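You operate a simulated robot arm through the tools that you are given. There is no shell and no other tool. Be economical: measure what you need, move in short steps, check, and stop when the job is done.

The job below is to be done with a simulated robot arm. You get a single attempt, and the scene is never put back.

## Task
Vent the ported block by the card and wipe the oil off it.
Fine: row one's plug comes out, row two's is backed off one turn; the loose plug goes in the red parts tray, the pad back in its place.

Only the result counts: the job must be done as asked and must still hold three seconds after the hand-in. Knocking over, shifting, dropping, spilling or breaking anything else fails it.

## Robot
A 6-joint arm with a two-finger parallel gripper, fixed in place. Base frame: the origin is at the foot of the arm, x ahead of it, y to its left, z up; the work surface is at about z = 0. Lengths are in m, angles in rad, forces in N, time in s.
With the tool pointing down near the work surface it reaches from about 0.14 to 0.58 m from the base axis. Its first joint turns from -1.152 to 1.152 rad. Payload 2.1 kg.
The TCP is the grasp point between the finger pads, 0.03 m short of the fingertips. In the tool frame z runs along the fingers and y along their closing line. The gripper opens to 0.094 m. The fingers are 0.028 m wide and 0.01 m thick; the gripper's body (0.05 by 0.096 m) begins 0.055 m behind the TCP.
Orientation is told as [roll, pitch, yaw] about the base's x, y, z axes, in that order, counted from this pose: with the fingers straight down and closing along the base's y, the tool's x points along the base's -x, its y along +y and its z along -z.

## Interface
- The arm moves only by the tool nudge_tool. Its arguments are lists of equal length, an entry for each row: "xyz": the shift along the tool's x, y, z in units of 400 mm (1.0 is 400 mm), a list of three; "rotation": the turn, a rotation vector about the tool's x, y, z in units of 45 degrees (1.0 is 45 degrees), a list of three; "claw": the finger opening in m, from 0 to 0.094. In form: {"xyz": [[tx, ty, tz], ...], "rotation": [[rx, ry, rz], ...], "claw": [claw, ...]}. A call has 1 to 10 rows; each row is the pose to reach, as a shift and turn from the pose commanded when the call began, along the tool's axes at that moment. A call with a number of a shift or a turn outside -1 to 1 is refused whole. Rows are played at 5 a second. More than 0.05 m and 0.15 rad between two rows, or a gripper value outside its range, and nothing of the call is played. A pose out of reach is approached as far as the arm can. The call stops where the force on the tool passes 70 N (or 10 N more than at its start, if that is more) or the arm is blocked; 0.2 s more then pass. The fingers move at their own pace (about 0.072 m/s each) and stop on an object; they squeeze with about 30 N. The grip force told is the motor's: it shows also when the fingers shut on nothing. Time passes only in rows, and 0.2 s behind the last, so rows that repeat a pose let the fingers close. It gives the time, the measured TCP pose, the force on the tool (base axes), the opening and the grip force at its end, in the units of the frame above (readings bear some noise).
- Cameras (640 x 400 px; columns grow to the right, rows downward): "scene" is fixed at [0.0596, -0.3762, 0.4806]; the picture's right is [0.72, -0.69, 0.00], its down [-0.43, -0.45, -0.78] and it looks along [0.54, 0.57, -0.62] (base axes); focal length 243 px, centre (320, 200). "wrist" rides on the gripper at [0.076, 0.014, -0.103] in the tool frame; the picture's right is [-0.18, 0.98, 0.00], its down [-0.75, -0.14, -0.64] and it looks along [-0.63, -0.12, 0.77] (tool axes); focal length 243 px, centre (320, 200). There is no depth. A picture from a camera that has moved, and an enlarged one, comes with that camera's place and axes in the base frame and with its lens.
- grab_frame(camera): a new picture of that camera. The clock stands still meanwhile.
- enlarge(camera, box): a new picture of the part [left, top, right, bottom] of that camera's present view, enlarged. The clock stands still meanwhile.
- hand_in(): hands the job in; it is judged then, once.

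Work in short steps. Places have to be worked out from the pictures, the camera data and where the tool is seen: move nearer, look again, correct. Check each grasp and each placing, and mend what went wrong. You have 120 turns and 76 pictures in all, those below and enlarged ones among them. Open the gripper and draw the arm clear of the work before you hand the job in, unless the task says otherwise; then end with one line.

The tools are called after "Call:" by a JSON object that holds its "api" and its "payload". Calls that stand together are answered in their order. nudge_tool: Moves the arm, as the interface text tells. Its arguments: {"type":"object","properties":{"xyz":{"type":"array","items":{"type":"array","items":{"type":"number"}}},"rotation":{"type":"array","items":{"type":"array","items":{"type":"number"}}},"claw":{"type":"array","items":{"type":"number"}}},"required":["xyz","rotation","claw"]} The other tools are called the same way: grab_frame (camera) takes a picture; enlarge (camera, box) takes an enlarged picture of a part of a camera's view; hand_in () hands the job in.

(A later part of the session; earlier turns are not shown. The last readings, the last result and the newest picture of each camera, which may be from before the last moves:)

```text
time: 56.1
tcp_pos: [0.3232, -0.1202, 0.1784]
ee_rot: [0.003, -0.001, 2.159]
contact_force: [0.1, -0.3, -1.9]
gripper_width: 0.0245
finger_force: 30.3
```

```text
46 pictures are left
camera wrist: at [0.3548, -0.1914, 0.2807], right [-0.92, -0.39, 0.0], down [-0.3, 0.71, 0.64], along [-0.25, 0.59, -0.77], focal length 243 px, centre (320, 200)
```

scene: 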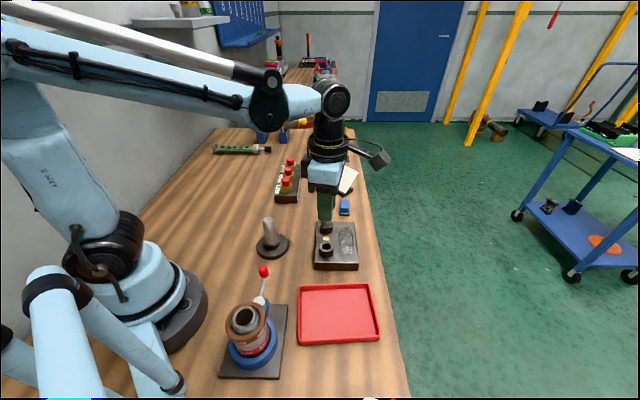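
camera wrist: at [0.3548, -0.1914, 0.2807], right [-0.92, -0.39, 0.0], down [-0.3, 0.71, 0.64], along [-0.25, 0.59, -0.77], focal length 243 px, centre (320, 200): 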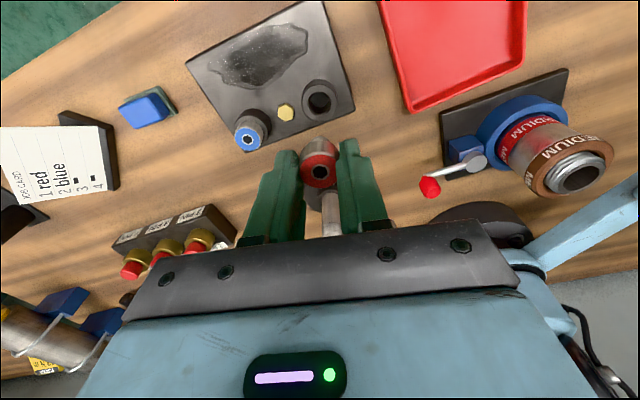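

The red plug hangs in the grip. The tray centre is at about (0.25, -0.225). I carry the plug over the tray, to about (0.265, -0.235), and lower it part way.

Call:
{"api": "nudge_tool", "payload": {"xyz": [[0.039, 0.07, 0], [0.078, 0.14, 0], [0.116, 0.21, 0], [0.155, 0.28, 0], [0.155, 0.28, 0.1], [0.155, 0.28, 0.2], [0.155, 0.28, 0.25], [0.155, 0.28, 0.25]], "rotation": [[0, 0, 0], [0, 0, 0], [0, 0, 0], [0, 0, 0], [0, 0, 0], [0, 0, 0], [0, 0, 0], [0, 0, 0]], "claw": [0.02, 0.02, 0.02, 0.02, 0.02, 0.02, 0.02, 0.02]}}

Call:
{"api": "enlarge", "payload": {"camera": "scene", "box": [270, 240, 400, 355]}}

Call:
{"api": "grab_frame", "payload": {"camera": "wrist"}}

```text
time: 57.9
tcp_pos: [0.2649, -0.2351, 0.0765]
ee_rot: [0.004, -0.001, 2.158]
contact_force: [-0.4, 0.1, -0.4]
gripper_width: 0.0241
finger_force: 30.8
```

```text
3.48 times, centred on (335, 298) of scene
camera zoom: at [0.0596, -0.3762, 0.4806], right [0.72, -0.69, 0.0], down [-0.43, -0.45, -0.78], along [0.54, 0.57, -0.62], focal length 845 px, centre (268, -139)
```

zoom: 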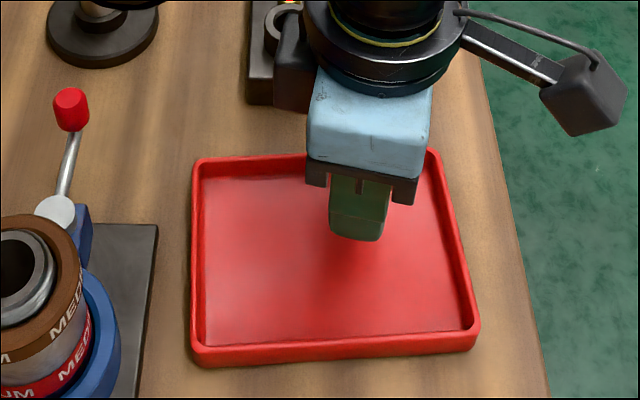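

```text
44 pictures are left
camera wrist: at [0.2959, -0.3054, 0.1787], right [-0.92, -0.39, 0.0], down [-0.3, 0.71, 0.64], along [-0.25, 0.59, -0.77], focal length 243 px, centre (320, 200)
```

wrist: 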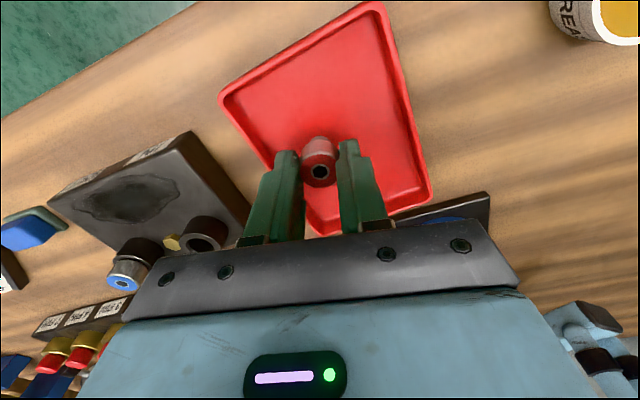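

The plug hangs over the tray floor. I lower to about 0.05 and feel for contact.

Call:
{"api": "nudge_tool", "payload": {"xyz": [[0, 0, 0.03], [0, 0, 0.05], [0, 0, 0.062]], "rotation": [[0, 0, 0], [0, 0, 0], [0, 0, 0]], "claw": [0.02, 0.02, 0.02]}}

Call:
{"api": "enlarge", "payload": {"camera": "scene", "box": [300, 260, 380, 340]}}

```text
time: 58.7
tcp_pos: [0.2646, -0.2362, 0.0532]
ee_rot: [0.001, -0.002, 2.159]
contact_force: [0.3, 1.1, 20.0]
gripper_width: 0.0244
finger_force: 29.7
```

```text
5.00 times, centred on (340, 300) of scene
camera zoom: at [0.0596, -0.3762, 0.4806], right [0.72, -0.69, 0.0], down [-0.43, -0.45, -0.78], along [0.54, 0.57, -0.62], focal length 1215 px, centre (220, -300)
```

zoom: 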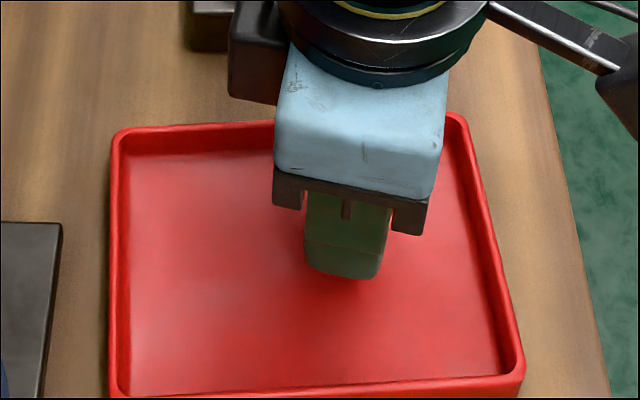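

Contact with 20 N upward at z = 0.053: the plug stands on the tray floor. I open gently and rise.

Call:
{"api": "nudge_tool", "payload": {"xyz": [[0, 0, -0.003], [0, 0, -0.003], [0, 0, -0.003], [0, 0, -0.05], [0, 0, -0.12], [0, 0, -0.22], [0, 0, -0.3]], "rotation": [[0, 0, 0], [0, 0, 0], [0, 0, 0], [0, 0, 0], [0, 0, 0], [0, 0, 0], [0, 0, 0]], "claw": [0.026, 0.05, 0.06, 0.06, 0.06, 0.06, 0.06]}}

Call:
{"api": "enlarge", "payload": {"camera": "scene", "box": [280, 180, 400, 355]}}

```text
time: 60.3
tcp_pos: [0.2643, -0.2382, 0.1739]
ee_rot: [0.002, -0.002, 2.159]
contact_force: [0.6, -0.1, 0.5]
gripper_width: 0.0599
finger_force: 0.0
```

```text
2.29 times, centred on (340, 268) of scene
camera zoom: at [0.0596, -0.3762, 0.4806], right [0.72, -0.69, 0.0], down [-0.43, -0.45, -0.78], along [0.54, 0.57, -0.62], focal length 555 px, centre (274, 46)
```

zoom: 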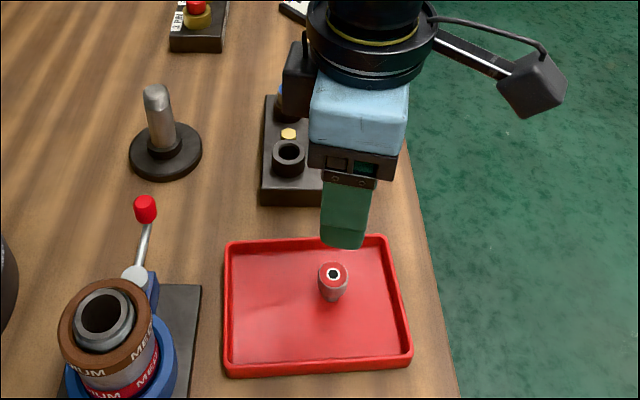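

The red plug stands upright in the tray. I now move over the blue plug at about (0.378, -0.0685) while unwinding clockwise to about -1.77.

Call:
{"api": "nudge_tool", "payload": {"xyz": [[-0.032, -0.078, 0], [-0.064, -0.156, 0], [-0.096, -0.235, 0], [-0.128, -0.313, 0], [-0.16, -0.391, 0], [-0.191, -0.469, 0]], "rotation": [[0, 0, 0.167], [0, 0, 0.333], [0, 0, 0.5], [0, 0, 0.667], [0, 0, 0.833], [0, 0, 1.0]], "claw": [0.06, 0.06, 0.06, 0.06, 0.06, 0.06]}}

Call:
{"api": "nudge_tool", "payload": {"xyz": [[0, 0, 0], [0, 0, 0], [0, 0, 0], [0, 0, 0], [0, 0, 0], [0, 0, 0]], "rotation": [[0, 0, 0.167], [0, 0, 0.333], [0, 0, 0.5], [0, 0, 0.667], [0, 0, 0.833], [0, 0, 1.0]], "claw": [0.06, 0.06, 0.06, 0.06, 0.06, 0.06]}}

Call:
{"api": "nudge_tool", "payload": {"xyz": [[0, 0, 0], [0, 0, 0], [0, 0, 0], [0, 0, 0], [0, 0, 0], [0, 0, 0]], "rotation": [[0, 0, 0.167], [0, 0, 0.333], [0, 0, 0.5], [0, 0, 0.667], [0, 0, 0.833], [0, 0, 1.0]], "claw": [0.06, 0.06, 0.06, 0.06, 0.06, 0.06]}}

Call:
{"api": "nudge_tool", "payload": {"xyz": [[0, 0, 0], [0, 0, 0], [0, 0, 0], [0, 0, 0], [0, 0, 0], [0, 0, 0]], "rotation": [[0, 0, 0.167], [0, 0, 0.333], [0, 0, 0.5], [0, 0, 0.667], [0, 0, 0.833], [0, 0, 1.0]], "claw": [0.06, 0.06, 0.06, 0.06, 0.06, 0.06]}}

Call:
{"api": "nudge_tool", "payload": {"xyz": [[0, 0, 0.03], [0, 0, 0.06], [0, 0, 0.09], [0, 0, 0.12], [0, 0, 0.15], [0, 0, 0.17]], "rotation": [[0, 0, 0.167], [0, 0, 0.333], [0, 0, 0.5], [0, 0, 0.667], [0, 0, 0.833], [0, 0, 1.0]], "claw": [0.06, 0.06, 0.06, 0.06, 0.06, 0.06]}}

Call:
{"api": "grab_frame", "payload": {"camera": "wrist"}}

Call:
{"api": "enlarge", "payload": {"camera": "scene", "box": [290, 190, 380, 275]}}

```text
time: 61.7
tcp_pos: [0.3782, -0.0678, 0.1718]
ee_rot: [0.002, 0.0, 1.371]
contact_force: [-0.5, -0.1, 0.1]
gripper_width: 0.06
finger_force: 0.0
```

```text
time: 63.1
tcp_pos: [0.3791, -0.0685, 0.1734]
ee_rot: [0.003, 0.004, 0.587]
contact_force: [-0.6, 0.4, 0.9]
gripper_width: 0.06
finger_force: 0.0
```

```text
time: 64.5
tcp_pos: [0.3793, -0.0695, 0.1725]
ee_rot: [0.0, 0.003, -0.2]
contact_force: [1.1, 0.4, 0.0]
gripper_width: 0.0598
finger_force: 0.0
```

```text
time: 65.9
tcp_pos: [0.3793, -0.0673, 0.1742]
ee_rot: [-0.003, 0.002, -0.985]
contact_force: [-0.1, -0.1, -1.3]
gripper_width: 0.0601
finger_force: 0.0
```

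```text
time: 67.3
tcp_pos: [0.3779, -0.0683, 0.1049]
ee_rot: [-0.003, -0.001, -1.77]
contact_force: [1.3, -0.1, 0.0]
gripper_width: 0.0599
finger_force: 0.0
```

```text
41 pictures are left
camera wrist: at [0.4082, 0.0042, 0.2072], right [0.93, -0.38, 0.0], down [-0.29, -0.71, 0.64], along [-0.24, -0.59, -0.77], focal length 243 px, centre (320, 200)
```

wrist: 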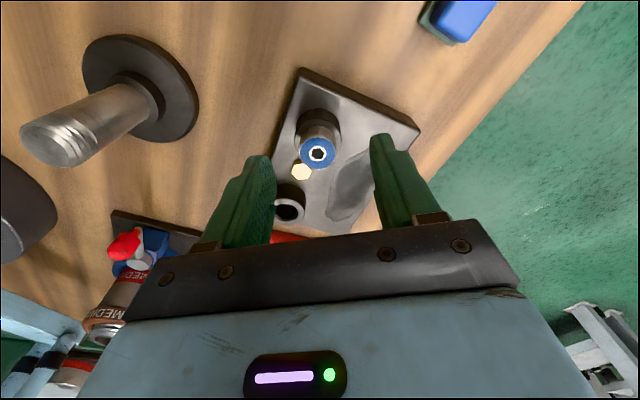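

```text
4.71 times, centred on (335, 232) of scene
camera zoom: at [0.0596, -0.3762, 0.4806], right [0.72, -0.69, 0.0], down [-0.43, -0.45, -0.78], along [0.54, 0.57, -0.62], focal length 1143 px, centre (249, 47)
```

zoom: 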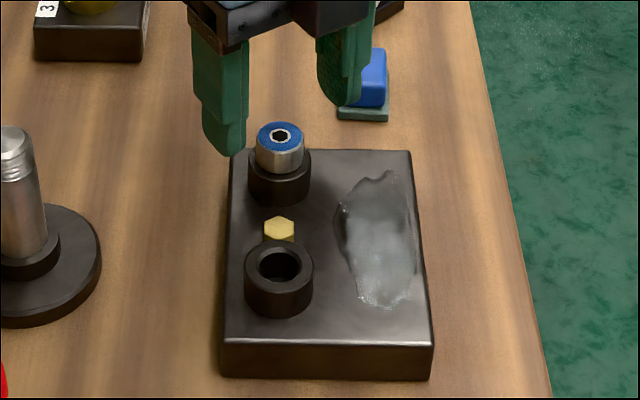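

Blue is centred. I take a close reference of its hex, then descend, grip and turn the first 45 degrees.

Call:
{"api": "enlarge", "payload": {"camera": "scene", "box": [317, 210, 337, 225]}}

Call:
{"api": "nudge_tool", "payload": {"xyz": [[0, 0, 0.025], [0, 0, 0.055], [0, 0, 0.055], [0, 0, 0.055], [0, 0, 0.055]], "rotation": [[0, 0, 0], [0, 0, 0], [0, 0, 0], [0, 0, 0], [0, 0, 0]], "claw": [0.06, 0.06, 0.02, 0.02, 0.02]}}

Call:
{"api": "nudge_tool", "payload": {"xyz": [[0, 0, 0], [0, 0, 0], [0, 0, 0], [0, 0, -0.0003], [0, 0, -0.0005], [0, 0, -0.0007]], "rotation": [[0, 0, -0.167], [0, 0, -0.333], [0, 0, -0.5], [0, 0, -0.667], [0, 0, -0.833], [0, 0, -1.0]], "claw": [0.02, 0.02, 0.02, 0.02, 0.02, 0.02]}}

```text
16.00 times, centred on (327, 218) of scene
camera zoom: at [0.0596, -0.3762, 0.4806], right [0.72, -0.69, 0.0], down [-0.43, -0.45, -0.78], along [0.54, 0.57, -0.62], focal length 3887 px, centre (208, -80)
```

zoom: 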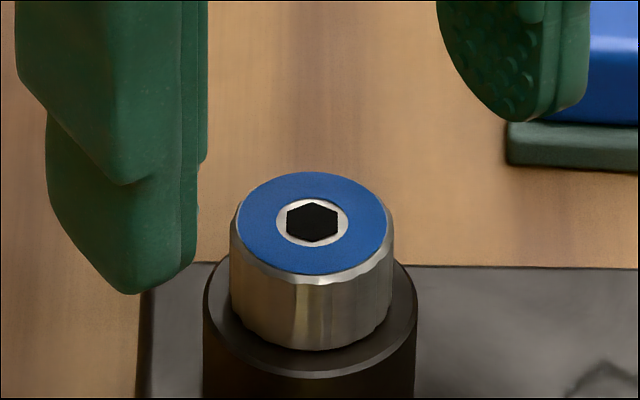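

```text
time: 68.5
tcp_pos: [0.3766, -0.0672, 0.0836]
ee_rot: [-0.007, -0.001, -1.768]
contact_force: [-16.0, 3.8, 0.6]
gripper_width: 0.0243
finger_force: 29.7
```

```text
time: 69.9
tcp_pos: [0.3773, -0.0686, 0.0843]
ee_rot: [-0.01, 0.008, -0.981]
contact_force: [-24.1, 5.8, -0.1]
gripper_width: 0.0246
finger_force: 29.4
```

The side force is -24 N in x, so the command is off by about 1.4 mm. I shift it and turn on.

Call:
{"api": "nudge_tool", "payload": {"xyz": [[0.0026, -0.0025, 0], [0.0026, -0.0025, 0], [0.0026, -0.0025, 0], [0.0026, -0.0025, -0.0003], [0.0026, -0.0025, -0.0005], [0.0026, -0.0025, -0.0007]], "rotation": [[0, 0, -0.167], [0, 0, -0.333], [0, 0, -0.5], [0, 0, -0.667], [0, 0, -0.833], [0, 0, -1.0]], "claw": [0.02, 0.02, 0.02, 0.02, 0.02, 0.02]}}

Call:
{"api": "nudge_tool", "payload": {"xyz": [[0, 0, 0], [0, 0, 0], [0, 0, 0], [0, 0, -0.0003], [0, 0, -0.0005], [0, 0, -0.0007]], "rotation": [[0, 0, -0.167], [0, 0, -0.333], [0, 0, -0.5], [0, 0, -0.667], [0, 0, -0.833], [0, 0, -1.0]], "claw": [0.02, 0.02, 0.02, 0.02, 0.02, 0.02]}}

Call:
{"api": "nudge_tool", "payload": {"xyz": [[0, 0, 0], [0, 0, 0], [0, 0, 0], [0, 0, -0.0003], [0, 0, -0.0005], [0, 0, -0.0007]], "rotation": [[0, 0, -0.167], [0, 0, -0.333], [0, 0, -0.5], [0, 0, -0.667], [0, 0, -0.833], [0, 0, -1.0]], "claw": [0.02, 0.02, 0.02, 0.02, 0.02, 0.02]}}

```text
time: 71.3
tcp_pos: [0.3757, -0.0696, 0.0839]
ee_rot: [-0.002, 0.007, -0.197]
contact_force: [-18.7, -13.2, -0.6]
gripper_width: 0.0244
finger_force: 30.3
```

```text
time: 72.7
tcp_pos: [0.3772, -0.0693, 0.0837]
ee_rot: [-0.001, 0.004, 0.592]
contact_force: [-14.0, -11.1, -0.2]
gripper_width: 0.0241
finger_force: 29.9
```

```text
time: 74.1
tcp_pos: [0.3771, -0.0683, 0.0848]
ee_rot: [0.007, 0.005, 1.375]
contact_force: [-17.1, -10.3, 0.1]
gripper_width: 0.0242
finger_force: 30.1
```

180 degrees are turned. I release, rise, unwind by 4 steps with the centre corrected, then check.

Call:
{"api": "nudge_tool", "payload": {"xyz": [[0, 0, 0], [0, 0, 0], [0, 0, -0.03], [0.002, 0.002, -0.055], [0.002, 0.002, -0.055]], "rotation": [[0, 0, 0], [0, 0, 0], [0, 0, 0], [0, 0, 0], [0, 0, 0]], "claw": [0.06, 0.06, 0.06, 0.06, 0.06]}}

Call:
{"api": "nudge_tool", "payload": {"xyz": [[0, 0, 0], [0, 0, 0], [0, 0, 0], [0, 0, 0], [0, 0, 0], [0, 0, 0]], "rotation": [[0, 0, 0.167], [0, 0, 0.333], [0, 0, 0.5], [0, 0, 0.667], [0, 0, 0.833], [0, 0, 1.0]], "claw": [0.06, 0.06, 0.06, 0.06, 0.06, 0.06]}}

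Call:
{"api": "nudge_tool", "payload": {"xyz": [[0, 0, 0], [0, 0, 0], [0, 0, 0], [0, 0, 0], [0, 0, 0], [0, 0, 0]], "rotation": [[0, 0, 0.167], [0, 0, 0.333], [0, 0, 0.5], [0, 0, 0.667], [0, 0, 0.833], [0, 0, 1.0]], "claw": [0.06, 0.06, 0.06, 0.06, 0.06, 0.06]}}

Call:
{"api": "nudge_tool", "payload": {"xyz": [[0, 0, 0], [0, 0, 0], [0, 0, 0], [0, 0, 0], [0, 0, 0], [0, 0, 0]], "rotation": [[0, 0, 0.167], [0, 0, 0.333], [0, 0, 0.5], [0, 0, 0.667], [0, 0, 0.833], [0, 0, 1.0]], "claw": [0.06, 0.06, 0.06, 0.06, 0.06, 0.06]}}

Call:
{"api": "nudge_tool", "payload": {"xyz": [[0, 0, 0], [0, 0, 0], [0, 0, 0], [0, 0, 0], [0, 0, 0], [0, 0, 0]], "rotation": [[0, 0, 0.167], [0, 0, 0.333], [0, 0, 0.5], [0, 0, 0.667], [0, 0, 0.833], [0, 0, 1.0]], "claw": [0.06, 0.06, 0.06, 0.06, 0.06, 0.06]}}

Call:
{"api": "enlarge", "payload": {"camera": "scene", "box": [317, 210, 337, 225]}}

Call:
{"api": "grab_frame", "payload": {"camera": "wrist"}}

```text
time: 75.3
tcp_pos: [0.3767, -0.069, 0.1065]
ee_rot: [0.003, -0.001, 1.375]
contact_force: [0.4, 0.2, 0.0]
gripper_width: 0.0599
finger_force: 0.1
```

```text
time: 76.7
tcp_pos: [0.3768, -0.0685, 0.1066]
ee_rot: [0.002, 0.004, 0.586]
contact_force: [0.2, -0.2, 0.1]
gripper_width: 0.06
finger_force: 0.1
```

```text
time: 78.1
tcp_pos: [0.3772, -0.0682, 0.1059]
ee_rot: [0.0, 0.004, -0.199]
contact_force: [0.4, 0.7, 0.6]
gripper_width: 0.0602
finger_force: 0.0
```

```text
time: 79.5
tcp_pos: [0.3775, -0.0683, 0.1063]
ee_rot: [-0.001, 0.002, -0.985]
contact_force: [-0.2, -0.1, -0.5]
gripper_width: 0.06
finger_force: 0.1
```

```text
time: 80.9
tcp_pos: [0.3764, -0.0686, 0.1057]
ee_rot: [-0.003, 0.002, -1.77]
contact_force: [0.5, -0.1, -0.3]
gripper_width: 0.0599
finger_force: 0.0
```

```text
16.00 times, centred on (327, 218) of scene
camera zoom: at [0.0596, -0.3762, 0.4806], right [0.72, -0.69, 0.0], down [-0.43, -0.45, -0.78], along [0.54, 0.57, -0.62], focal length 3887 px, centre (208, -80)
```

zoom: 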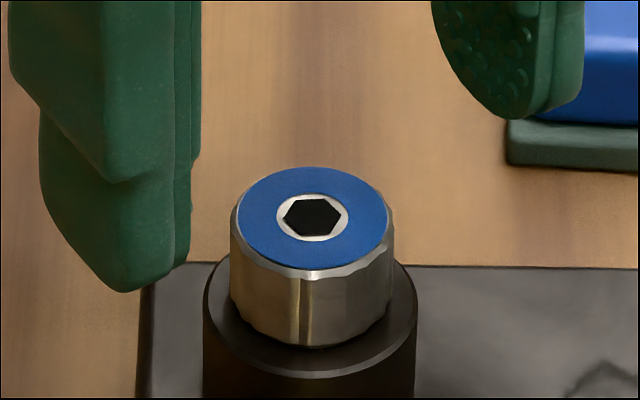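

```text
37 pictures are left
camera wrist: at [0.4067, 0.0041, 0.2087], right [0.93, -0.38, 0.0], down [-0.29, -0.71, 0.64], along [-0.24, -0.6, -0.77], focal length 243 px, centre (320, 200)
```

wrist: 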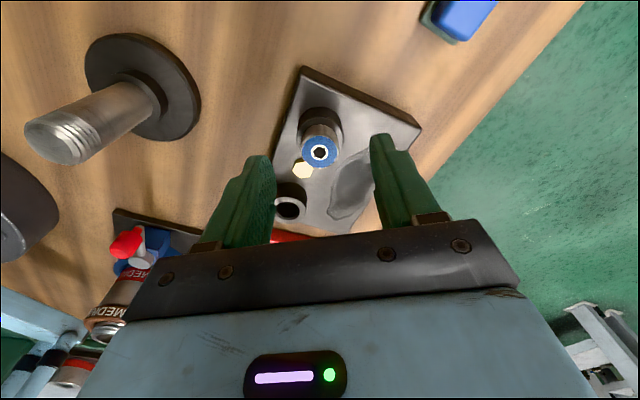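

The hex shows the half turn gave only about 157 degrees, so the grip slipped or lagged by about 23. The hex is my true gauge. I grip again, turn 180, then open and measure.

Call:
{"api": "nudge_tool", "payload": {"xyz": [[0, 0, 0.025], [0, 0, 0.053], [0, 0, 0.053], [0, 0, 0.053], [0, 0, 0.053], [0, 0, 0.053]], "rotation": [[0, 0, 0], [0, 0, 0], [0, 0, 0], [0, 0, 0], [0, 0, 0], [0, 0, 0]], "claw": [0.06, 0.06, 0.01, 0.01, 0.01, 0.01]}}

Call:
{"api": "enlarge", "payload": {"camera": "scene", "box": [317, 210, 337, 225]}}

Call:
{"api": "nudge_tool", "payload": {"xyz": [[0, 0, 0], [0, 0, 0], [0, 0, 0], [0, 0, -0.0003], [0, 0, -0.0005], [0, 0, -0.0007]], "rotation": [[0, 0, -0.167], [0, 0, -0.333], [0, 0, -0.5], [0, 0, -0.667], [0, 0, -0.833], [0, 0, -1.0]], "claw": [0.01, 0.01, 0.01, 0.01, 0.01, 0.01]}}

Call:
{"api": "enlarge", "payload": {"camera": "scene", "box": [317, 210, 337, 225]}}

```text
time: 82.3
tcp_pos: [0.3758, -0.068, 0.0849]
ee_rot: [-0.004, 0.0, -1.768]
contact_force: [-5.1, 0.3, -0.5]
gripper_width: 0.0244
finger_force: 29.9
```

```text
16.00 times, centred on (327, 218) of scene
camera zoom: at [0.0596, -0.3762, 0.4806], right [0.72, -0.69, 0.0], down [-0.43, -0.45, -0.78], along [0.54, 0.57, -0.62], focal length 3887 px, centre (208, -80)
```

zoom: 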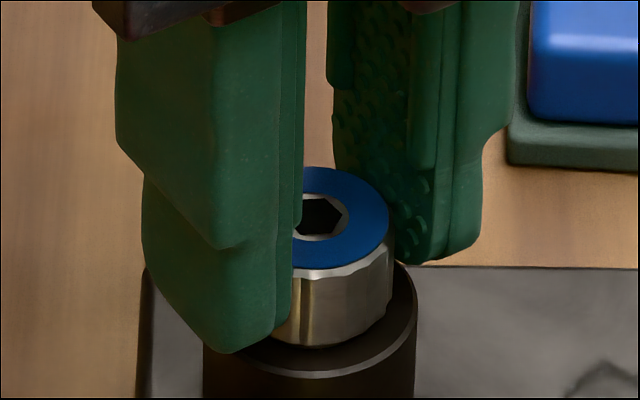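

```text
time: 83.7
tcp_pos: [0.3768, -0.0689, 0.0856]
ee_rot: [-0.004, 0.001, -0.98]
contact_force: [-5.5, -0.3, -0.1]
gripper_width: 0.0243
finger_force: 29.7
```

```text
16.00 times, centred on (327, 218) of scene
camera zoom: at [0.0596, -0.3762, 0.4806], right [0.72, -0.69, 0.0], down [-0.43, -0.45, -0.78], along [0.54, 0.57, -0.62], focal length 3887 px, centre (208, -80)
```

zoom: 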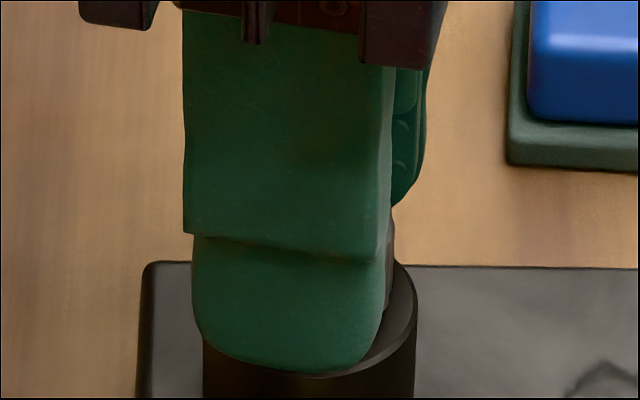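

The side force is small and the grip looks good. I do three more steps and then open in place to measure.

Call:
{"api": "nudge_tool", "payload": {"xyz": [[0, 0, 0], [0, 0, 0], [0, 0, 0], [0, 0, -0.0003], [0, 0, -0.0005], [0, 0, -0.0007]], "rotation": [[0, 0, -0.167], [0, 0, -0.333], [0, 0, -0.5], [0, 0, -0.667], [0, 0, -0.833], [0, 0, -1.0]], "claw": [0.01, 0.01, 0.01, 0.01, 0.01, 0.01]}}

Call:
{"api": "nudge_tool", "payload": {"xyz": [[0, 0, 0], [0, 0, 0], [0, 0, 0], [0, 0, -0.0003], [0, 0, -0.0005], [0, 0, -0.0007]], "rotation": [[0, 0, -0.167], [0, 0, -0.333], [0, 0, -0.5], [0, 0, -0.667], [0, 0, -0.833], [0, 0, -1.0]], "claw": [0.01, 0.01, 0.01, 0.01, 0.01, 0.01]}}

Call:
{"api": "nudge_tool", "payload": {"xyz": [[0, 0, 0], [0, 0, 0], [0, 0, 0], [0, 0, -0.0003], [0, 0, -0.0005], [0, 0, -0.0007]], "rotation": [[0, 0, -0.167], [0, 0, -0.333], [0, 0, -0.5], [0, 0, -0.667], [0, 0, -0.833], [0, 0, -1.0]], "claw": [0.01, 0.01, 0.01, 0.01, 0.01, 0.01]}}

Call:
{"api": "nudge_tool", "payload": {"xyz": [[0, 0, 0], [0, 0, 0], [0, 0, -0.04], [0, 0, -0.08]], "rotation": [[0, 0, 0], [0, 0, 0], [0, 0, 0], [0, 0, 0]], "claw": [0.06, 0.06, 0.06, 0.06]}}

Call:
{"api": "enlarge", "payload": {"camera": "scene", "box": [317, 210, 337, 225]}}

```text
time: 85.1
tcp_pos: [0.376, -0.0668, 0.0856]
ee_rot: [-0.002, 0.005, -0.196]
contact_force: [-13.7, -6.9, 0.0]
gripper_width: 0.0241
finger_force: 29.9
```

```text
time: 86.5
tcp_pos: [0.3763, -0.07, 0.0871]
ee_rot: [0.0, 0.003, 0.59]
contact_force: [-10.8, -11.6, -1.0]
gripper_width: 0.0241
finger_force: 30.3
```

```text
time: 87.9
tcp_pos: [0.3763, -0.0694, 0.0858]
ee_rot: [0.004, 0.003, 1.375]
contact_force: [-6.8, -13.7, 0.5]
gripper_width: 0.0242
finger_force: 30.2
```

```text
time: 88.9
tcp_pos: [0.3768, -0.0679, 0.1187]
ee_rot: [0.003, 0.0, 1.374]
contact_force: [-0.3, -0.2, 0.2]
gripper_width: 0.0602
finger_force: 0.1
```

```text
16.00 times, centred on (327, 218) of scene
camera zoom: at [0.0596, -0.3762, 0.4806], right [0.72, -0.69, 0.0], down [-0.43, -0.45, -0.78], along [0.54, 0.57, -0.62], focal length 3887 px, centre (208, -80)
```

zoom: 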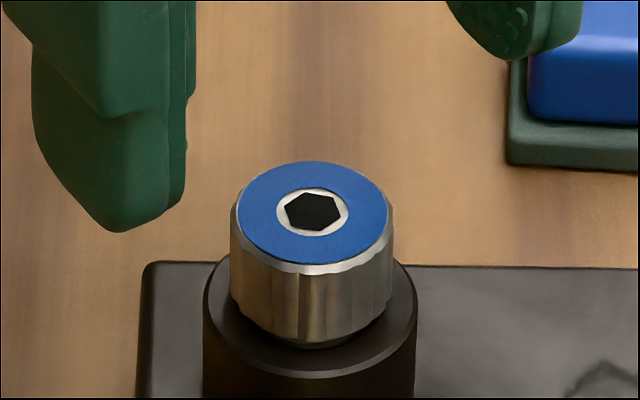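

I enlarge the hex further to measure its angle.

Call:
{"api": "enlarge", "payload": {"camera": "scene", "box": [324, 215.5, 329, 219]}}

```text
16.00 times, centred on (326, 217) of scene
camera zoom: at [0.0596, -0.3762, 0.4806], right [0.72, -0.69, 0.0], down [-0.43, -0.45, -0.78], along [0.54, 0.57, -0.62], focal length 3887 px, centre (216, -76)
```

zoom: 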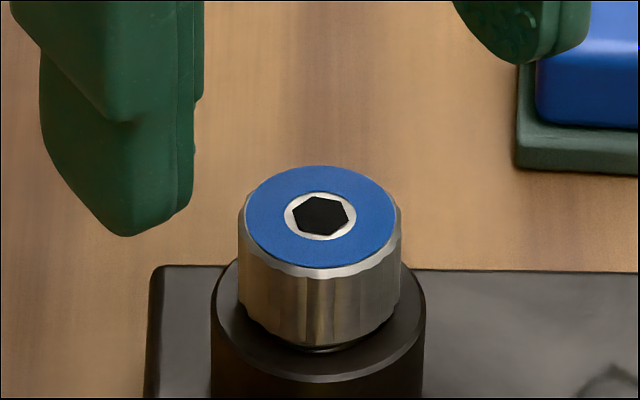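

The hex is now about 23 degrees (mod 60) from its start, which means about 323 degrees of real turning, with about 37 left. I regrip in place, turn about 42 degrees to cover the lag and measure again.

Call:
{"api": "nudge_tool", "payload": {"xyz": [[0.0022, 0.0008, 0.04], [0.0022, 0.0008, 0.078], [0.0022, 0.0008, 0.078], [0.0022, 0.0008, 0.078], [0.0022, 0.0008, 0.078], [0.0022, 0.0008, 0.078]], "rotation": [[0, 0, 0], [0, 0, 0], [0, 0, 0], [0, 0, 0], [0, 0, 0], [0, 0, 0]], "claw": [0.06, 0.06, 0.01, 0.01, 0.01, 0.01]}}

Call:
{"api": "nudge_tool", "payload": {"xyz": [[0, 0, 0], [0, 0, 0], [0, 0, 0], [0, 0, -0.0003], [0, 0, -0.0005], [0, 0, -0.0007]], "rotation": [[0, 0, -0.16], [0, 0, -0.31], [0, 0, -0.47], [0, 0, -0.62], [0, 0, -0.78], [0, 0, -0.93]], "claw": [0.01, 0.01, 0.01, 0.01, 0.01, 0.01]}}

Call:
{"api": "nudge_tool", "payload": {"xyz": [[0, 0, 0], [0, 0, 0], [0, 0, -0.04], [0, 0, -0.1]], "rotation": [[0, 0, 0], [0, 0, 0], [0, 0, 0], [0, 0, 0]], "claw": [0.06, 0.06, 0.06, 0.06]}}

Call:
{"api": "enlarge", "payload": {"camera": "scene", "box": [317, 210, 337, 225]}}

```text
time: 90.3
tcp_pos: [0.3765, -0.0694, 0.0858]
ee_rot: [0.002, 0.0, 1.374]
contact_force: [7.9, -2.0, -0.1]
gripper_width: 0.0242
finger_force: 30.2
```

```text
time: 91.7
tcp_pos: [0.376, -0.0682, 0.0873]
ee_rot: [0.002, -0.001, 2.106]
contact_force: [7.7, 2.8, 0.0]
gripper_width: 0.0243
finger_force: 30.6
```

```text
time: 92.7
tcp_pos: [0.3748, -0.0697, 0.1275]
ee_rot: [0.005, -0.001, 2.103]
contact_force: [-0.6, -0.8, -0.2]
gripper_width: 0.0602
finger_force: 0.2
```

```text
16.00 times, centred on (327, 218) of scene
camera zoom: at [0.0596, -0.3762, 0.4806], right [0.72, -0.69, 0.0], down [-0.43, -0.45, -0.78], along [0.54, 0.57, -0.62], focal length 3887 px, centre (208, -80)
```

zoom: 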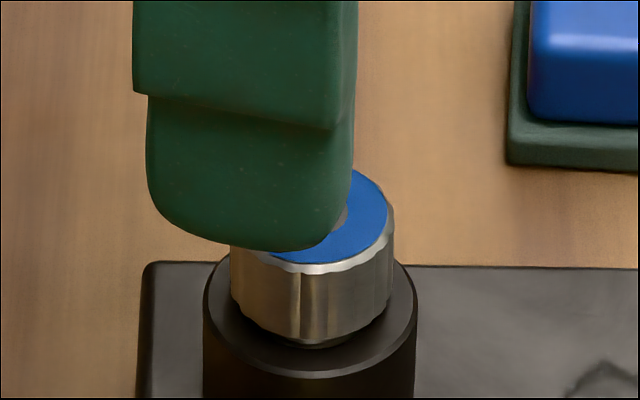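

The finger hides the hex. I rise to z of about 0.21 and shift toward the pad at about (0.488, -0.027), then look at both.

Call:
{"api": "nudge_tool", "payload": {"xyz": [[0, 0, -0.1], [0, 0, -0.2], [-0.06, -0.1, -0.2], [-0.09, -0.15, -0.2], [-0.09, -0.15, -0.2], [-0.09, -0.15, -0.2]], "rotation": [[0, 0, 0.16], [0, 0, 0.33], [0, 0, 0.5], [0, 0, 0.66], [0, 0, 0.83], [0, 0, 1.0]], "claw": [0.06, 0.06, 0.06, 0.06, 0.06, 0.06]}}

Call:
{"api": "enlarge", "payload": {"camera": "scene", "box": [317, 210, 337, 225]}}

Call:
{"api": "grab_frame", "payload": {"camera": "wrist"}}

Call:
{"api": "enlarge", "payload": {"camera": "scene", "box": [330, 190, 360, 220]}}

```text
time: 94.1
tcp_pos: [0.4097, -0.0082, 0.2067]
ee_rot: [0.002, 0.0, 1.316]
contact_force: [-0.7, -0.7, -0.2]
gripper_width: 0.0601
finger_force: 0.0
```

```text
16.00 times, centred on (327, 218) of scene
camera zoom: at [0.0596, -0.3762, 0.4806], right [0.72, -0.69, 0.0], down [-0.43, -0.45, -0.78], along [0.54, 0.57, -0.62], focal length 3887 px, centre (208, -80)
```

zoom: 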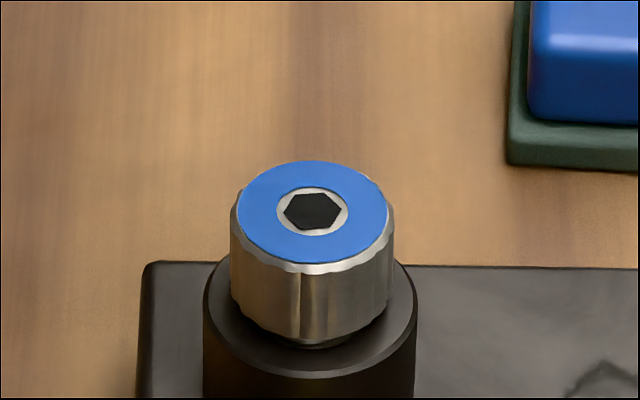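

```text
30 pictures are left
camera wrist: at [0.3773, -0.0775, 0.3087], right [-0.9, 0.43, 0.0], down [0.33, 0.69, 0.64], along [0.27, 0.58, -0.77], focal length 243 px, centre (320, 200)
```

wrist: 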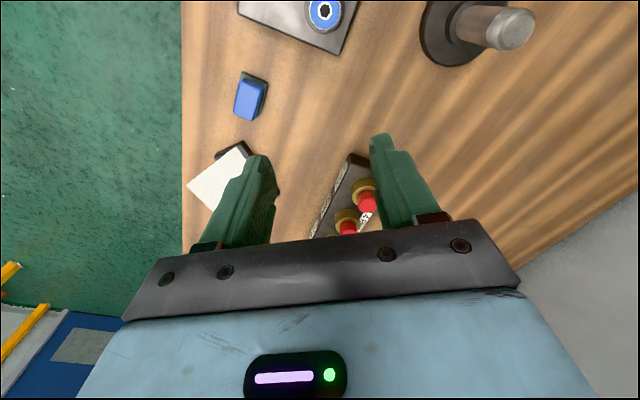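

```text
13.33 times, centred on (345, 205) of scene
camera zoom: at [0.0596, -0.3762, 0.4806], right [0.72, -0.69, 0.0], down [-0.43, -0.45, -0.78], along [0.54, 0.57, -0.62], focal length 3239 px, centre (-13, 133)
```

zoom: 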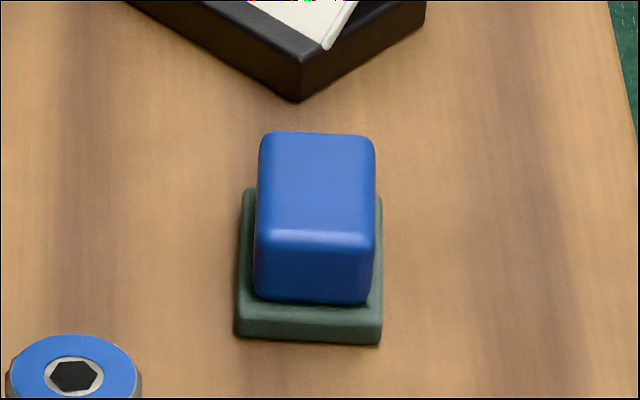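

The hex shows only about 9 degrees gained, so the total is about 332 with 28 left; the grip lags at the start of each hold. I'll grip at a yaw where the scene camera sees the hex and turn while watching it.

Call:
{"api": "nudge_tool", "payload": {"xyz": [[0.04, 0.01, 0.03], [0.08, 0.02, 0.06], [0.12, 0.03, 0.09], [0.167, 0.044, 0.12], [0.167, 0.044, 0.16], [0.167, 0.044, 0.2]], "rotation": [[0, 0, 0.167], [0, 0, 0.333], [0, 0, 0.5], [0, 0, 0.667], [0, 0, 0.833], [0, 0, 1.0]], "claw": [0.06, 0.06, 0.06, 0.06, 0.06, 0.06]}}

Call:
{"api": "nudge_tool", "payload": {"xyz": [[0, 0, 0], [0, 0, 0], [0, 0, 0.04], [0, 0, 0.08], [0, 0, 0.1], [0, 0, 0.1], [0, 0, 0.1], [0, 0, 0.1], [0, 0, 0.1]], "rotation": [[0, 0, 0.16], [0, 0, 0.33], [0, 0, 0.45], [0, 0, 0.45], [0, 0, 0.45], [0, 0, 0.45], [0, 0, 0.45], [0, 0, 0.45], [0, 0, 0.45]], "claw": [0.06, 0.06, 0.06, 0.06, 0.06, 0.01, 0.01, 0.01, 0.01]}}

Call:
{"api": "enlarge", "payload": {"camera": "scene", "box": [317, 210, 337, 225]}}

```text
time: 95.5
tcp_pos: [0.3752, -0.0687, 0.1282]
ee_rot: [0.001, 0.004, 0.53]
contact_force: [0.0, 0.3, 0.3]
gripper_width: 0.06
finger_force: 0.1
```

```text
time: 97.5
tcp_pos: [0.3766, -0.0686, 0.0874]
ee_rot: [0.001, 0.004, 0.18]
contact_force: [1.1, -5.1, -1.0]
gripper_width: 0.0241
finger_force: 30.4
```

```text
16.00 times, centred on (327, 218) of scene
camera zoom: at [0.0596, -0.3762, 0.4806], right [0.72, -0.69, 0.0], down [-0.43, -0.45, -0.78], along [0.54, 0.57, -0.62], focal length 3887 px, centre (208, -80)
```

zoom: 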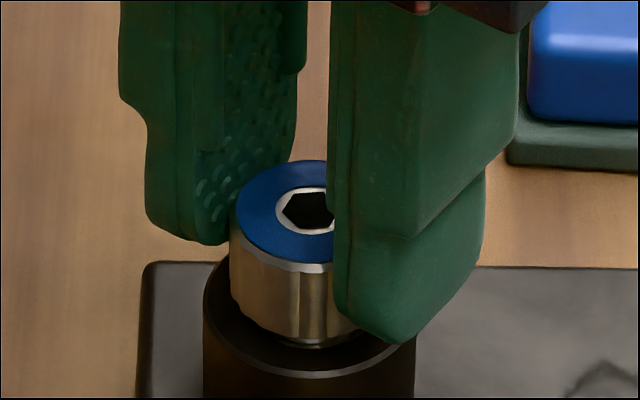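

Gripped, with the hex partly visible. I turn 30 degrees counterclockwise and look.

Call:
{"api": "nudge_tool", "payload": {"xyz": [[0, 0, 0], [0, 0, 0], [0, 0, -0.0003], [0, 0, -0.0005], [0, 0, -0.0005]], "rotation": [[0, 0, -0.167], [0, 0, -0.333], [0, 0, -0.5], [0, 0, -0.667], [0, 0, -0.667]], "claw": [0.01, 0.01, 0.01, 0.01, 0.01]}}

Call:
{"api": "enlarge", "payload": {"camera": "scene", "box": [317, 210, 337, 225]}}

```text
time: 98.7
tcp_pos: [0.3774, -0.0684, 0.0876]
ee_rot: [0.0, 0.003, 0.706]
contact_force: [11.6, -12.9, -0.1]
gripper_width: 0.0241
finger_force: 29.8
```

```text
16.00 times, centred on (327, 218) of scene
camera zoom: at [0.0596, -0.3762, 0.4806], right [0.72, -0.69, 0.0], down [-0.43, -0.45, -0.78], along [0.54, 0.57, -0.62], focal length 3887 px, centre (208, -80)
```

zoom: 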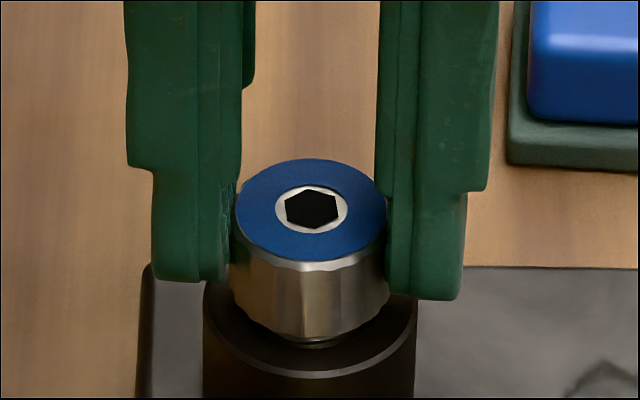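

The hex is back at its starting orientation (total about 360 degrees, rise about 2.6 mm, which fits a pitch of 2.5 mm). I release and rise, then go to the pad.

Call:
{"api": "nudge_tool", "payload": {"xyz": [[0, 0, 0], [0, 0, 0], [0, 0, -0.05], [0, 0, -0.15], [0, 0, -0.25], [0, 0, -0.25]], "rotation": [[0, 0, 0], [0, 0, 0], [0, 0, 0], [0, 0, 0], [0, 0, 0], [0, 0, 0]], "claw": [0.06, 0.06, 0.06, 0.06, 0.06, 0.06]}}

Call:
{"api": "enlarge", "payload": {"camera": "scene", "box": [317, 210, 337, 225]}}

Call:
{"api": "grab_frame", "payload": {"camera": "wrist"}}

```text
time: 100.1
tcp_pos: [0.3768, -0.0684, 0.1878]
ee_rot: [0.001, 0.001, 0.703]
contact_force: [-0.4, 0.0, -0.1]
gripper_width: 0.06
finger_force: 0.1
```

```text
16.00 times, centred on (327, 218) of scene
camera zoom: at [0.0596, -0.3762, 0.4806], right [0.72, -0.69, 0.0], down [-0.43, -0.45, -0.78], along [0.54, 0.57, -0.62], focal length 3887 px, centre (208, -80)
```

zoom: 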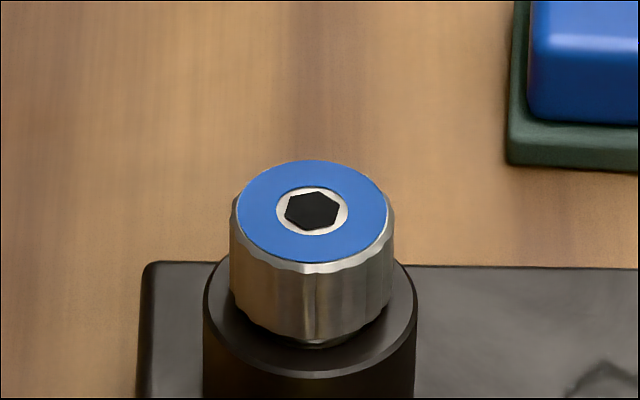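

```text
25 pictures are left
camera wrist: at [0.3105, -0.1047, 0.2907], right [-0.5, 0.87, 0.0], down [0.67, 0.38, 0.64], along [0.56, 0.32, -0.77], focal length 243 px, centre (320, 200)
```

wrist: 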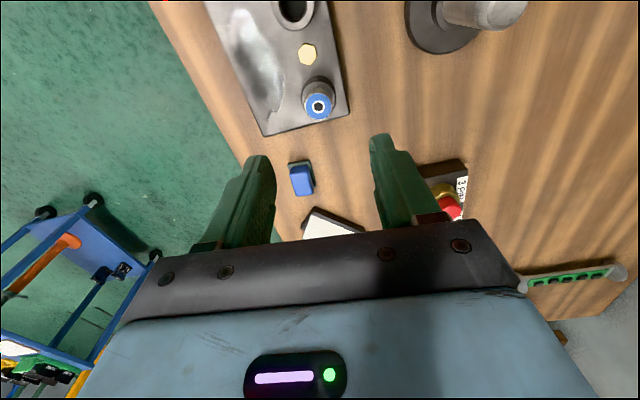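

The hex looks different after the release than when held. I take a closer look through the wrist camera.

Call:
{"api": "enlarge", "payload": {"camera": "wrist", "box": [299, 90, 339, 115]}}

```text
16.00 times, centred on (319, 102) of wrist
camera zoom: at [0.3105, -0.1047, 0.2907], right [-0.5, 0.87, 0.0], down [0.67, 0.38, 0.64], along [0.56, 0.32, -0.77], focal length 3882 px, centre (336, 1760)
```

zoom: 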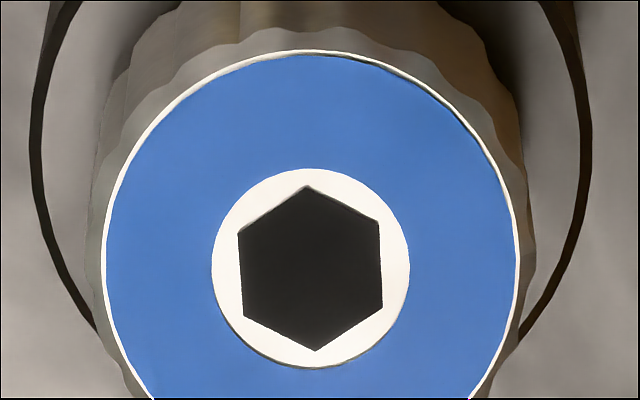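

The wrist view gives a clean hex azimuth of 33 degrees (mod 60) against about 45 at the start, so the net turn is about 348 degrees. I make one small correction of about 20 degrees, checking it held and released.

Call:
{"api": "nudge_tool", "payload": {"xyz": [[0, 0, 0.1], [0, 0, 0.2], [0, 0, 0.248], [0, 0, 0.248], [0, 0, 0.248], [0, 0, 0.248], [0, 0, 0.248]], "rotation": [[0, 0, 0], [0, 0, 0], [0, 0, 0], [0, 0, 0], [0, 0, 0], [0, 0, 0], [0, 0, 0]], "claw": [0.06, 0.06, 0.06, 0.01, 0.01, 0.01, 0.01]}}

Call:
{"api": "enlarge", "payload": {"camera": "wrist", "box": [295, 140, 345, 171]}}

Call:
{"api": "nudge_tool", "payload": {"xyz": [[0, 0, 0], [0, 0, 0], [0, 0, -0.0003], [0, 0, -0.0003]], "rotation": [[0, 0, -0.15], [0, 0, -0.3], [0, 0, -0.45], [0, 0, -0.45]], "claw": [0.01, 0.01, 0.01, 0.01]}}

Call:
{"api": "enlarge", "payload": {"camera": "wrist", "box": [295, 140, 345, 171]}}

```text
time: 101.7
tcp_pos: [0.3765, -0.0696, 0.0881]
ee_rot: [0.0, 0.003, 0.704]
contact_force: [6.1, -9.3, -0.2]
gripper_width: 0.0244
finger_force: 30.3
```

```text
12.80 times, centred on (320, 156) of wrist
camera zoom: at [0.309, -0.1063, 0.1917], right [-0.49, 0.87, 0.0], down [0.67, 0.38, 0.64], along [0.56, 0.32, -0.77], focal length 3106 px, centre (320, 770)
```

zoom: 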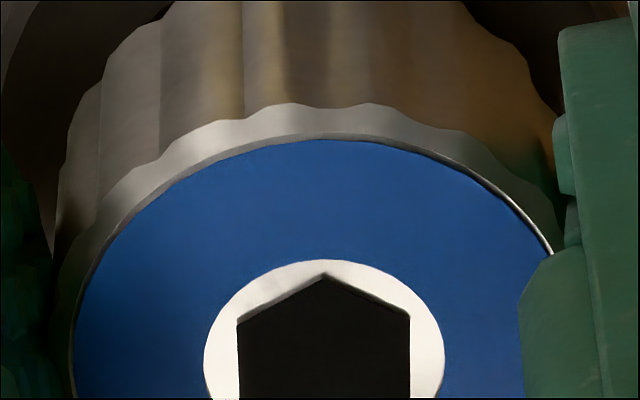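

```text
time: 102.7
tcp_pos: [0.3763, -0.0695, 0.0889]
ee_rot: [0.001, 0.006, 1.059]
contact_force: [9.0, -18.9, -0.8]
gripper_width: 0.0245
finger_force: 30.3
```

```text
12.80 times, centred on (320, 156) of wrist
camera zoom: at [0.3267, -0.1272, 0.1916], right [-0.77, 0.64, 0.0], down [0.49, 0.59, 0.64], along [0.41, 0.49, -0.77], focal length 3106 px, centre (320, 770)
```

zoom: 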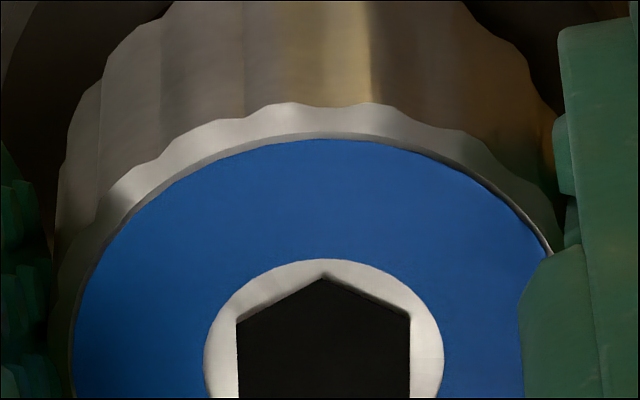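

Held, the cap follows the tool exactly; the hex azimuth is now about 49.7, so about 365 degrees. I release, rise and check what remains.

Call:
{"api": "nudge_tool", "payload": {"xyz": [[0, 0, 0], [0, 0, 0], [0, 0, -0.05], [0, 0, -0.15], [0, 0, -0.25], [0, 0, -0.25]], "rotation": [[0, 0, 0], [0, 0, 0], [0, 0, 0], [0, 0, 0], [0, 0, 0], [0, 0, 0]], "claw": [0.05, 0.06, 0.06, 0.06, 0.06, 0.06]}}

Call:
{"api": "enlarge", "payload": {"camera": "wrist", "box": [299, 90, 339, 115]}}

```text
time: 104.1
tcp_pos: [0.3755, -0.0702, 0.1889]
ee_rot: [0.004, 0.001, 1.058]
contact_force: [0.4, -0.7, 0.0]
gripper_width: 0.0599
finger_force: 0.0
```

```text
16.00 times, centred on (319, 102) of wrist
camera zoom: at [0.327, -0.1277, 0.2915], right [-0.77, 0.64, 0.0], down [0.5, 0.59, 0.64], along [0.41, 0.49, -0.77], focal length 3882 px, centre (336, 1760)
```

zoom: 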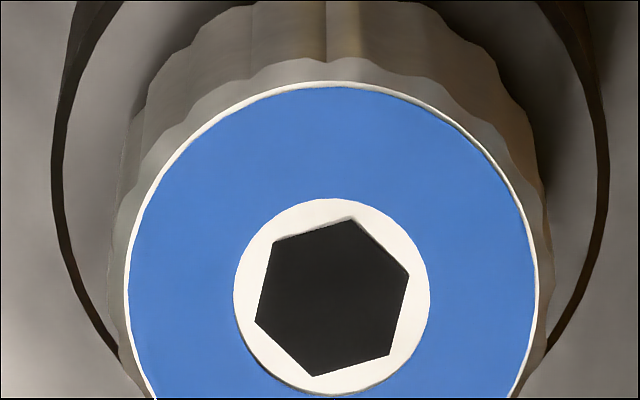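

After the release the hex settles at about 37 degrees, for a net turn of about 352, which is one turn within a few degrees. Now the pad, at about (0.493, -0.024) with its handle along the 45 degree axis; I move over it with yaw 0.785.

Call:
{"api": "nudge_tool", "payload": {"xyz": [[-0.06, -0.05, 0], [-0.12, -0.1, 0], [-0.18, -0.15, 0], [-0.2425, -0.199, 0.05], [-0.2425, -0.199, 0.1], [-0.2425, -0.199, 0.15], [-0.2425, -0.199, 0.15]], "rotation": [[0, 0, 0.1], [0, 0, 0.2], [0, 0, 0.3], [0, 0, 0.347], [0, 0, 0.347], [0, 0, 0.347], [0, 0, 0.347]], "claw": [0.06, 0.06, 0.06, 0.06, 0.06, 0.06, 0.06]}}

Call:
{"api": "grab_frame", "payload": {"camera": "wrist"}}

Call:
{"api": "enlarge", "payload": {"camera": "scene", "box": [300, 150, 400, 275]}}

```text
time: 105.7
tcp_pos: [0.4918, -0.0236, 0.1273]
ee_rot: [0.001, 0.001, 0.784]
contact_force: [0.1, -0.1, 0.5]
gripper_width: 0.0599
finger_force: 0.2
```

```text
20 pictures are left
camera wrist: at [0.4284, -0.0655, 0.2308], right [-0.56, 0.83, 0.0], down [0.64, 0.43, 0.64], along [0.53, 0.36, -0.77], focal length 243 px, centre (320, 200)
```

wrist: 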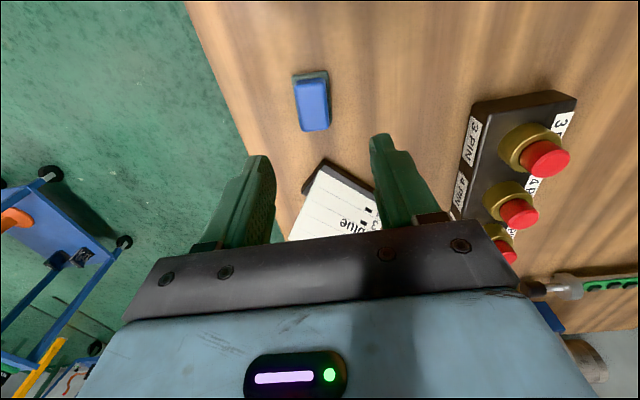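

```text
3.20 times, centred on (350, 212) of scene
camera zoom: at [0.0596, -0.3762, 0.4806], right [0.72, -0.69, 0.0], down [-0.43, -0.45, -0.78], along [0.54, 0.57, -0.62], focal length 777 px, centre (224, 160)
```

zoom: 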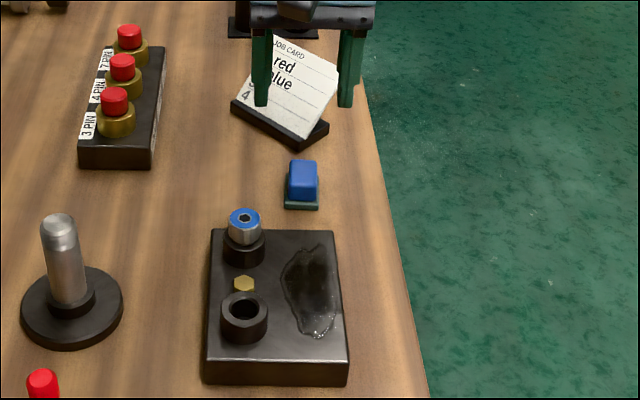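

The wrist camera proves more accurate (the scene axes are biased about 1 cm), putting the pad at (0.489, -0.031). I shift there, lower part way and check.

Call:
{"api": "nudge_tool", "payload": {"xyz": [[0.0177, -0.007, 0], [0.0177, -0.007, 0.06], [0.0177, -0.007, 0.13], [0.0177, -0.007, 0.13]], "rotation": [[0, 0, 0], [0, 0, 0], [0, 0, 0], [0, 0, 0]], "claw": [0.06, 0.06, 0.06, 0.06]}}

Call:
{"api": "enlarge", "payload": {"camera": "scene", "box": [315, 170, 375, 220]}}

Call:
{"api": "grab_frame", "payload": {"camera": "wrist"}}

```text
time: 106.7
tcp_pos: [0.4866, -0.0293, 0.0762]
ee_rot: [0.002, 0.001, 0.784]
contact_force: [-0.6, 0.2, -0.3]
gripper_width: 0.0599
finger_force: 0.0
```

```text
8.00 times, centred on (345, 195) of scene
camera zoom: at [0.0596, -0.3762, 0.4806], right [0.72, -0.69, 0.0], down [-0.43, -0.45, -0.78], along [0.54, 0.57, -0.62], focal length 1943 px, centre (120, 240)
```

zoom: 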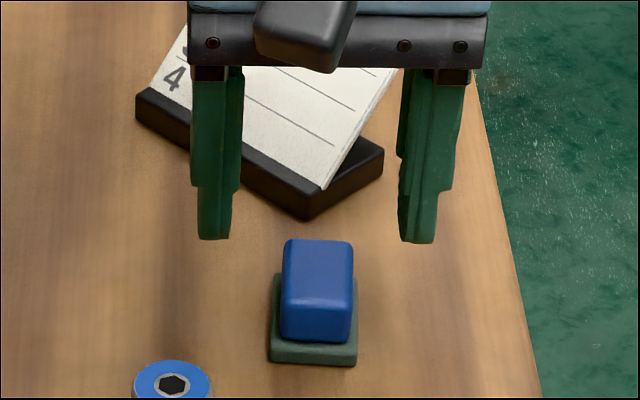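

```text
17 pictures are left
camera wrist: at [0.4242, -0.0726, 0.1793], right [-0.56, 0.83, 0.0], down [0.64, 0.43, 0.64], along [0.53, 0.36, -0.77], focal length 243 px, centre (320, 200)
```

wrist: 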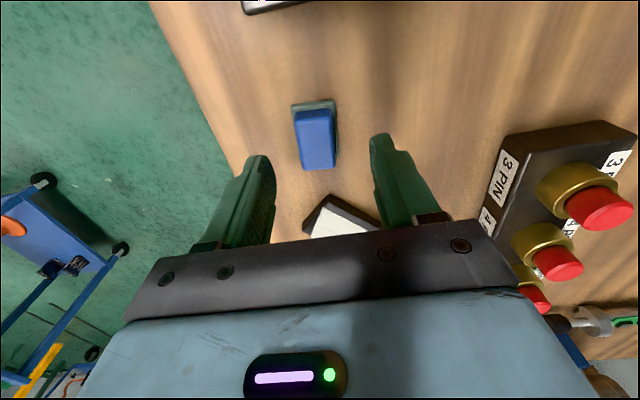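

The pad is centred to within a few mm, and the card is about 7 cm behind it and clear. I lower to TCP z of about 0.043 and close on the handle.

Call:
{"api": "nudge_tool", "payload": {"xyz": [[0.009, -0.005, 0.04], [0.009, -0.005, 0.083], [0.009, -0.005, 0.083], [0.009, -0.005, 0.083], [0.009, -0.005, 0.083], [0.009, -0.005, 0.083]], "rotation": [[0, 0, 0], [0, 0, 0], [0, 0, 0], [0, 0, 0], [0, 0, 0], [0, 0, 0]], "claw": [0.06, 0.06, 0.06, 0.015, 0.015, 0.015]}}

Call:
{"api": "enlarge", "payload": {"camera": "scene", "box": [315, 170, 375, 220]}}

```text
time: 108.1
tcp_pos: [0.4881, -0.034, 0.0436]
ee_rot: [0.0, 0.001, 0.783]
contact_force: [-0.1, 0.1, 0.1]
gripper_width: 0.0311
finger_force: 30.6
```

```text
8.00 times, centred on (345, 195) of scene
camera zoom: at [0.0596, -0.3762, 0.4806], right [0.72, -0.69, 0.0], down [-0.43, -0.45, -0.78], along [0.54, 0.57, -0.62], focal length 1943 px, centre (120, 240)
```

zoom: 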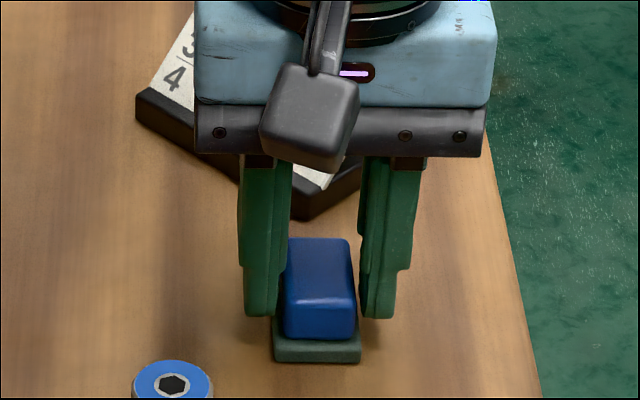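

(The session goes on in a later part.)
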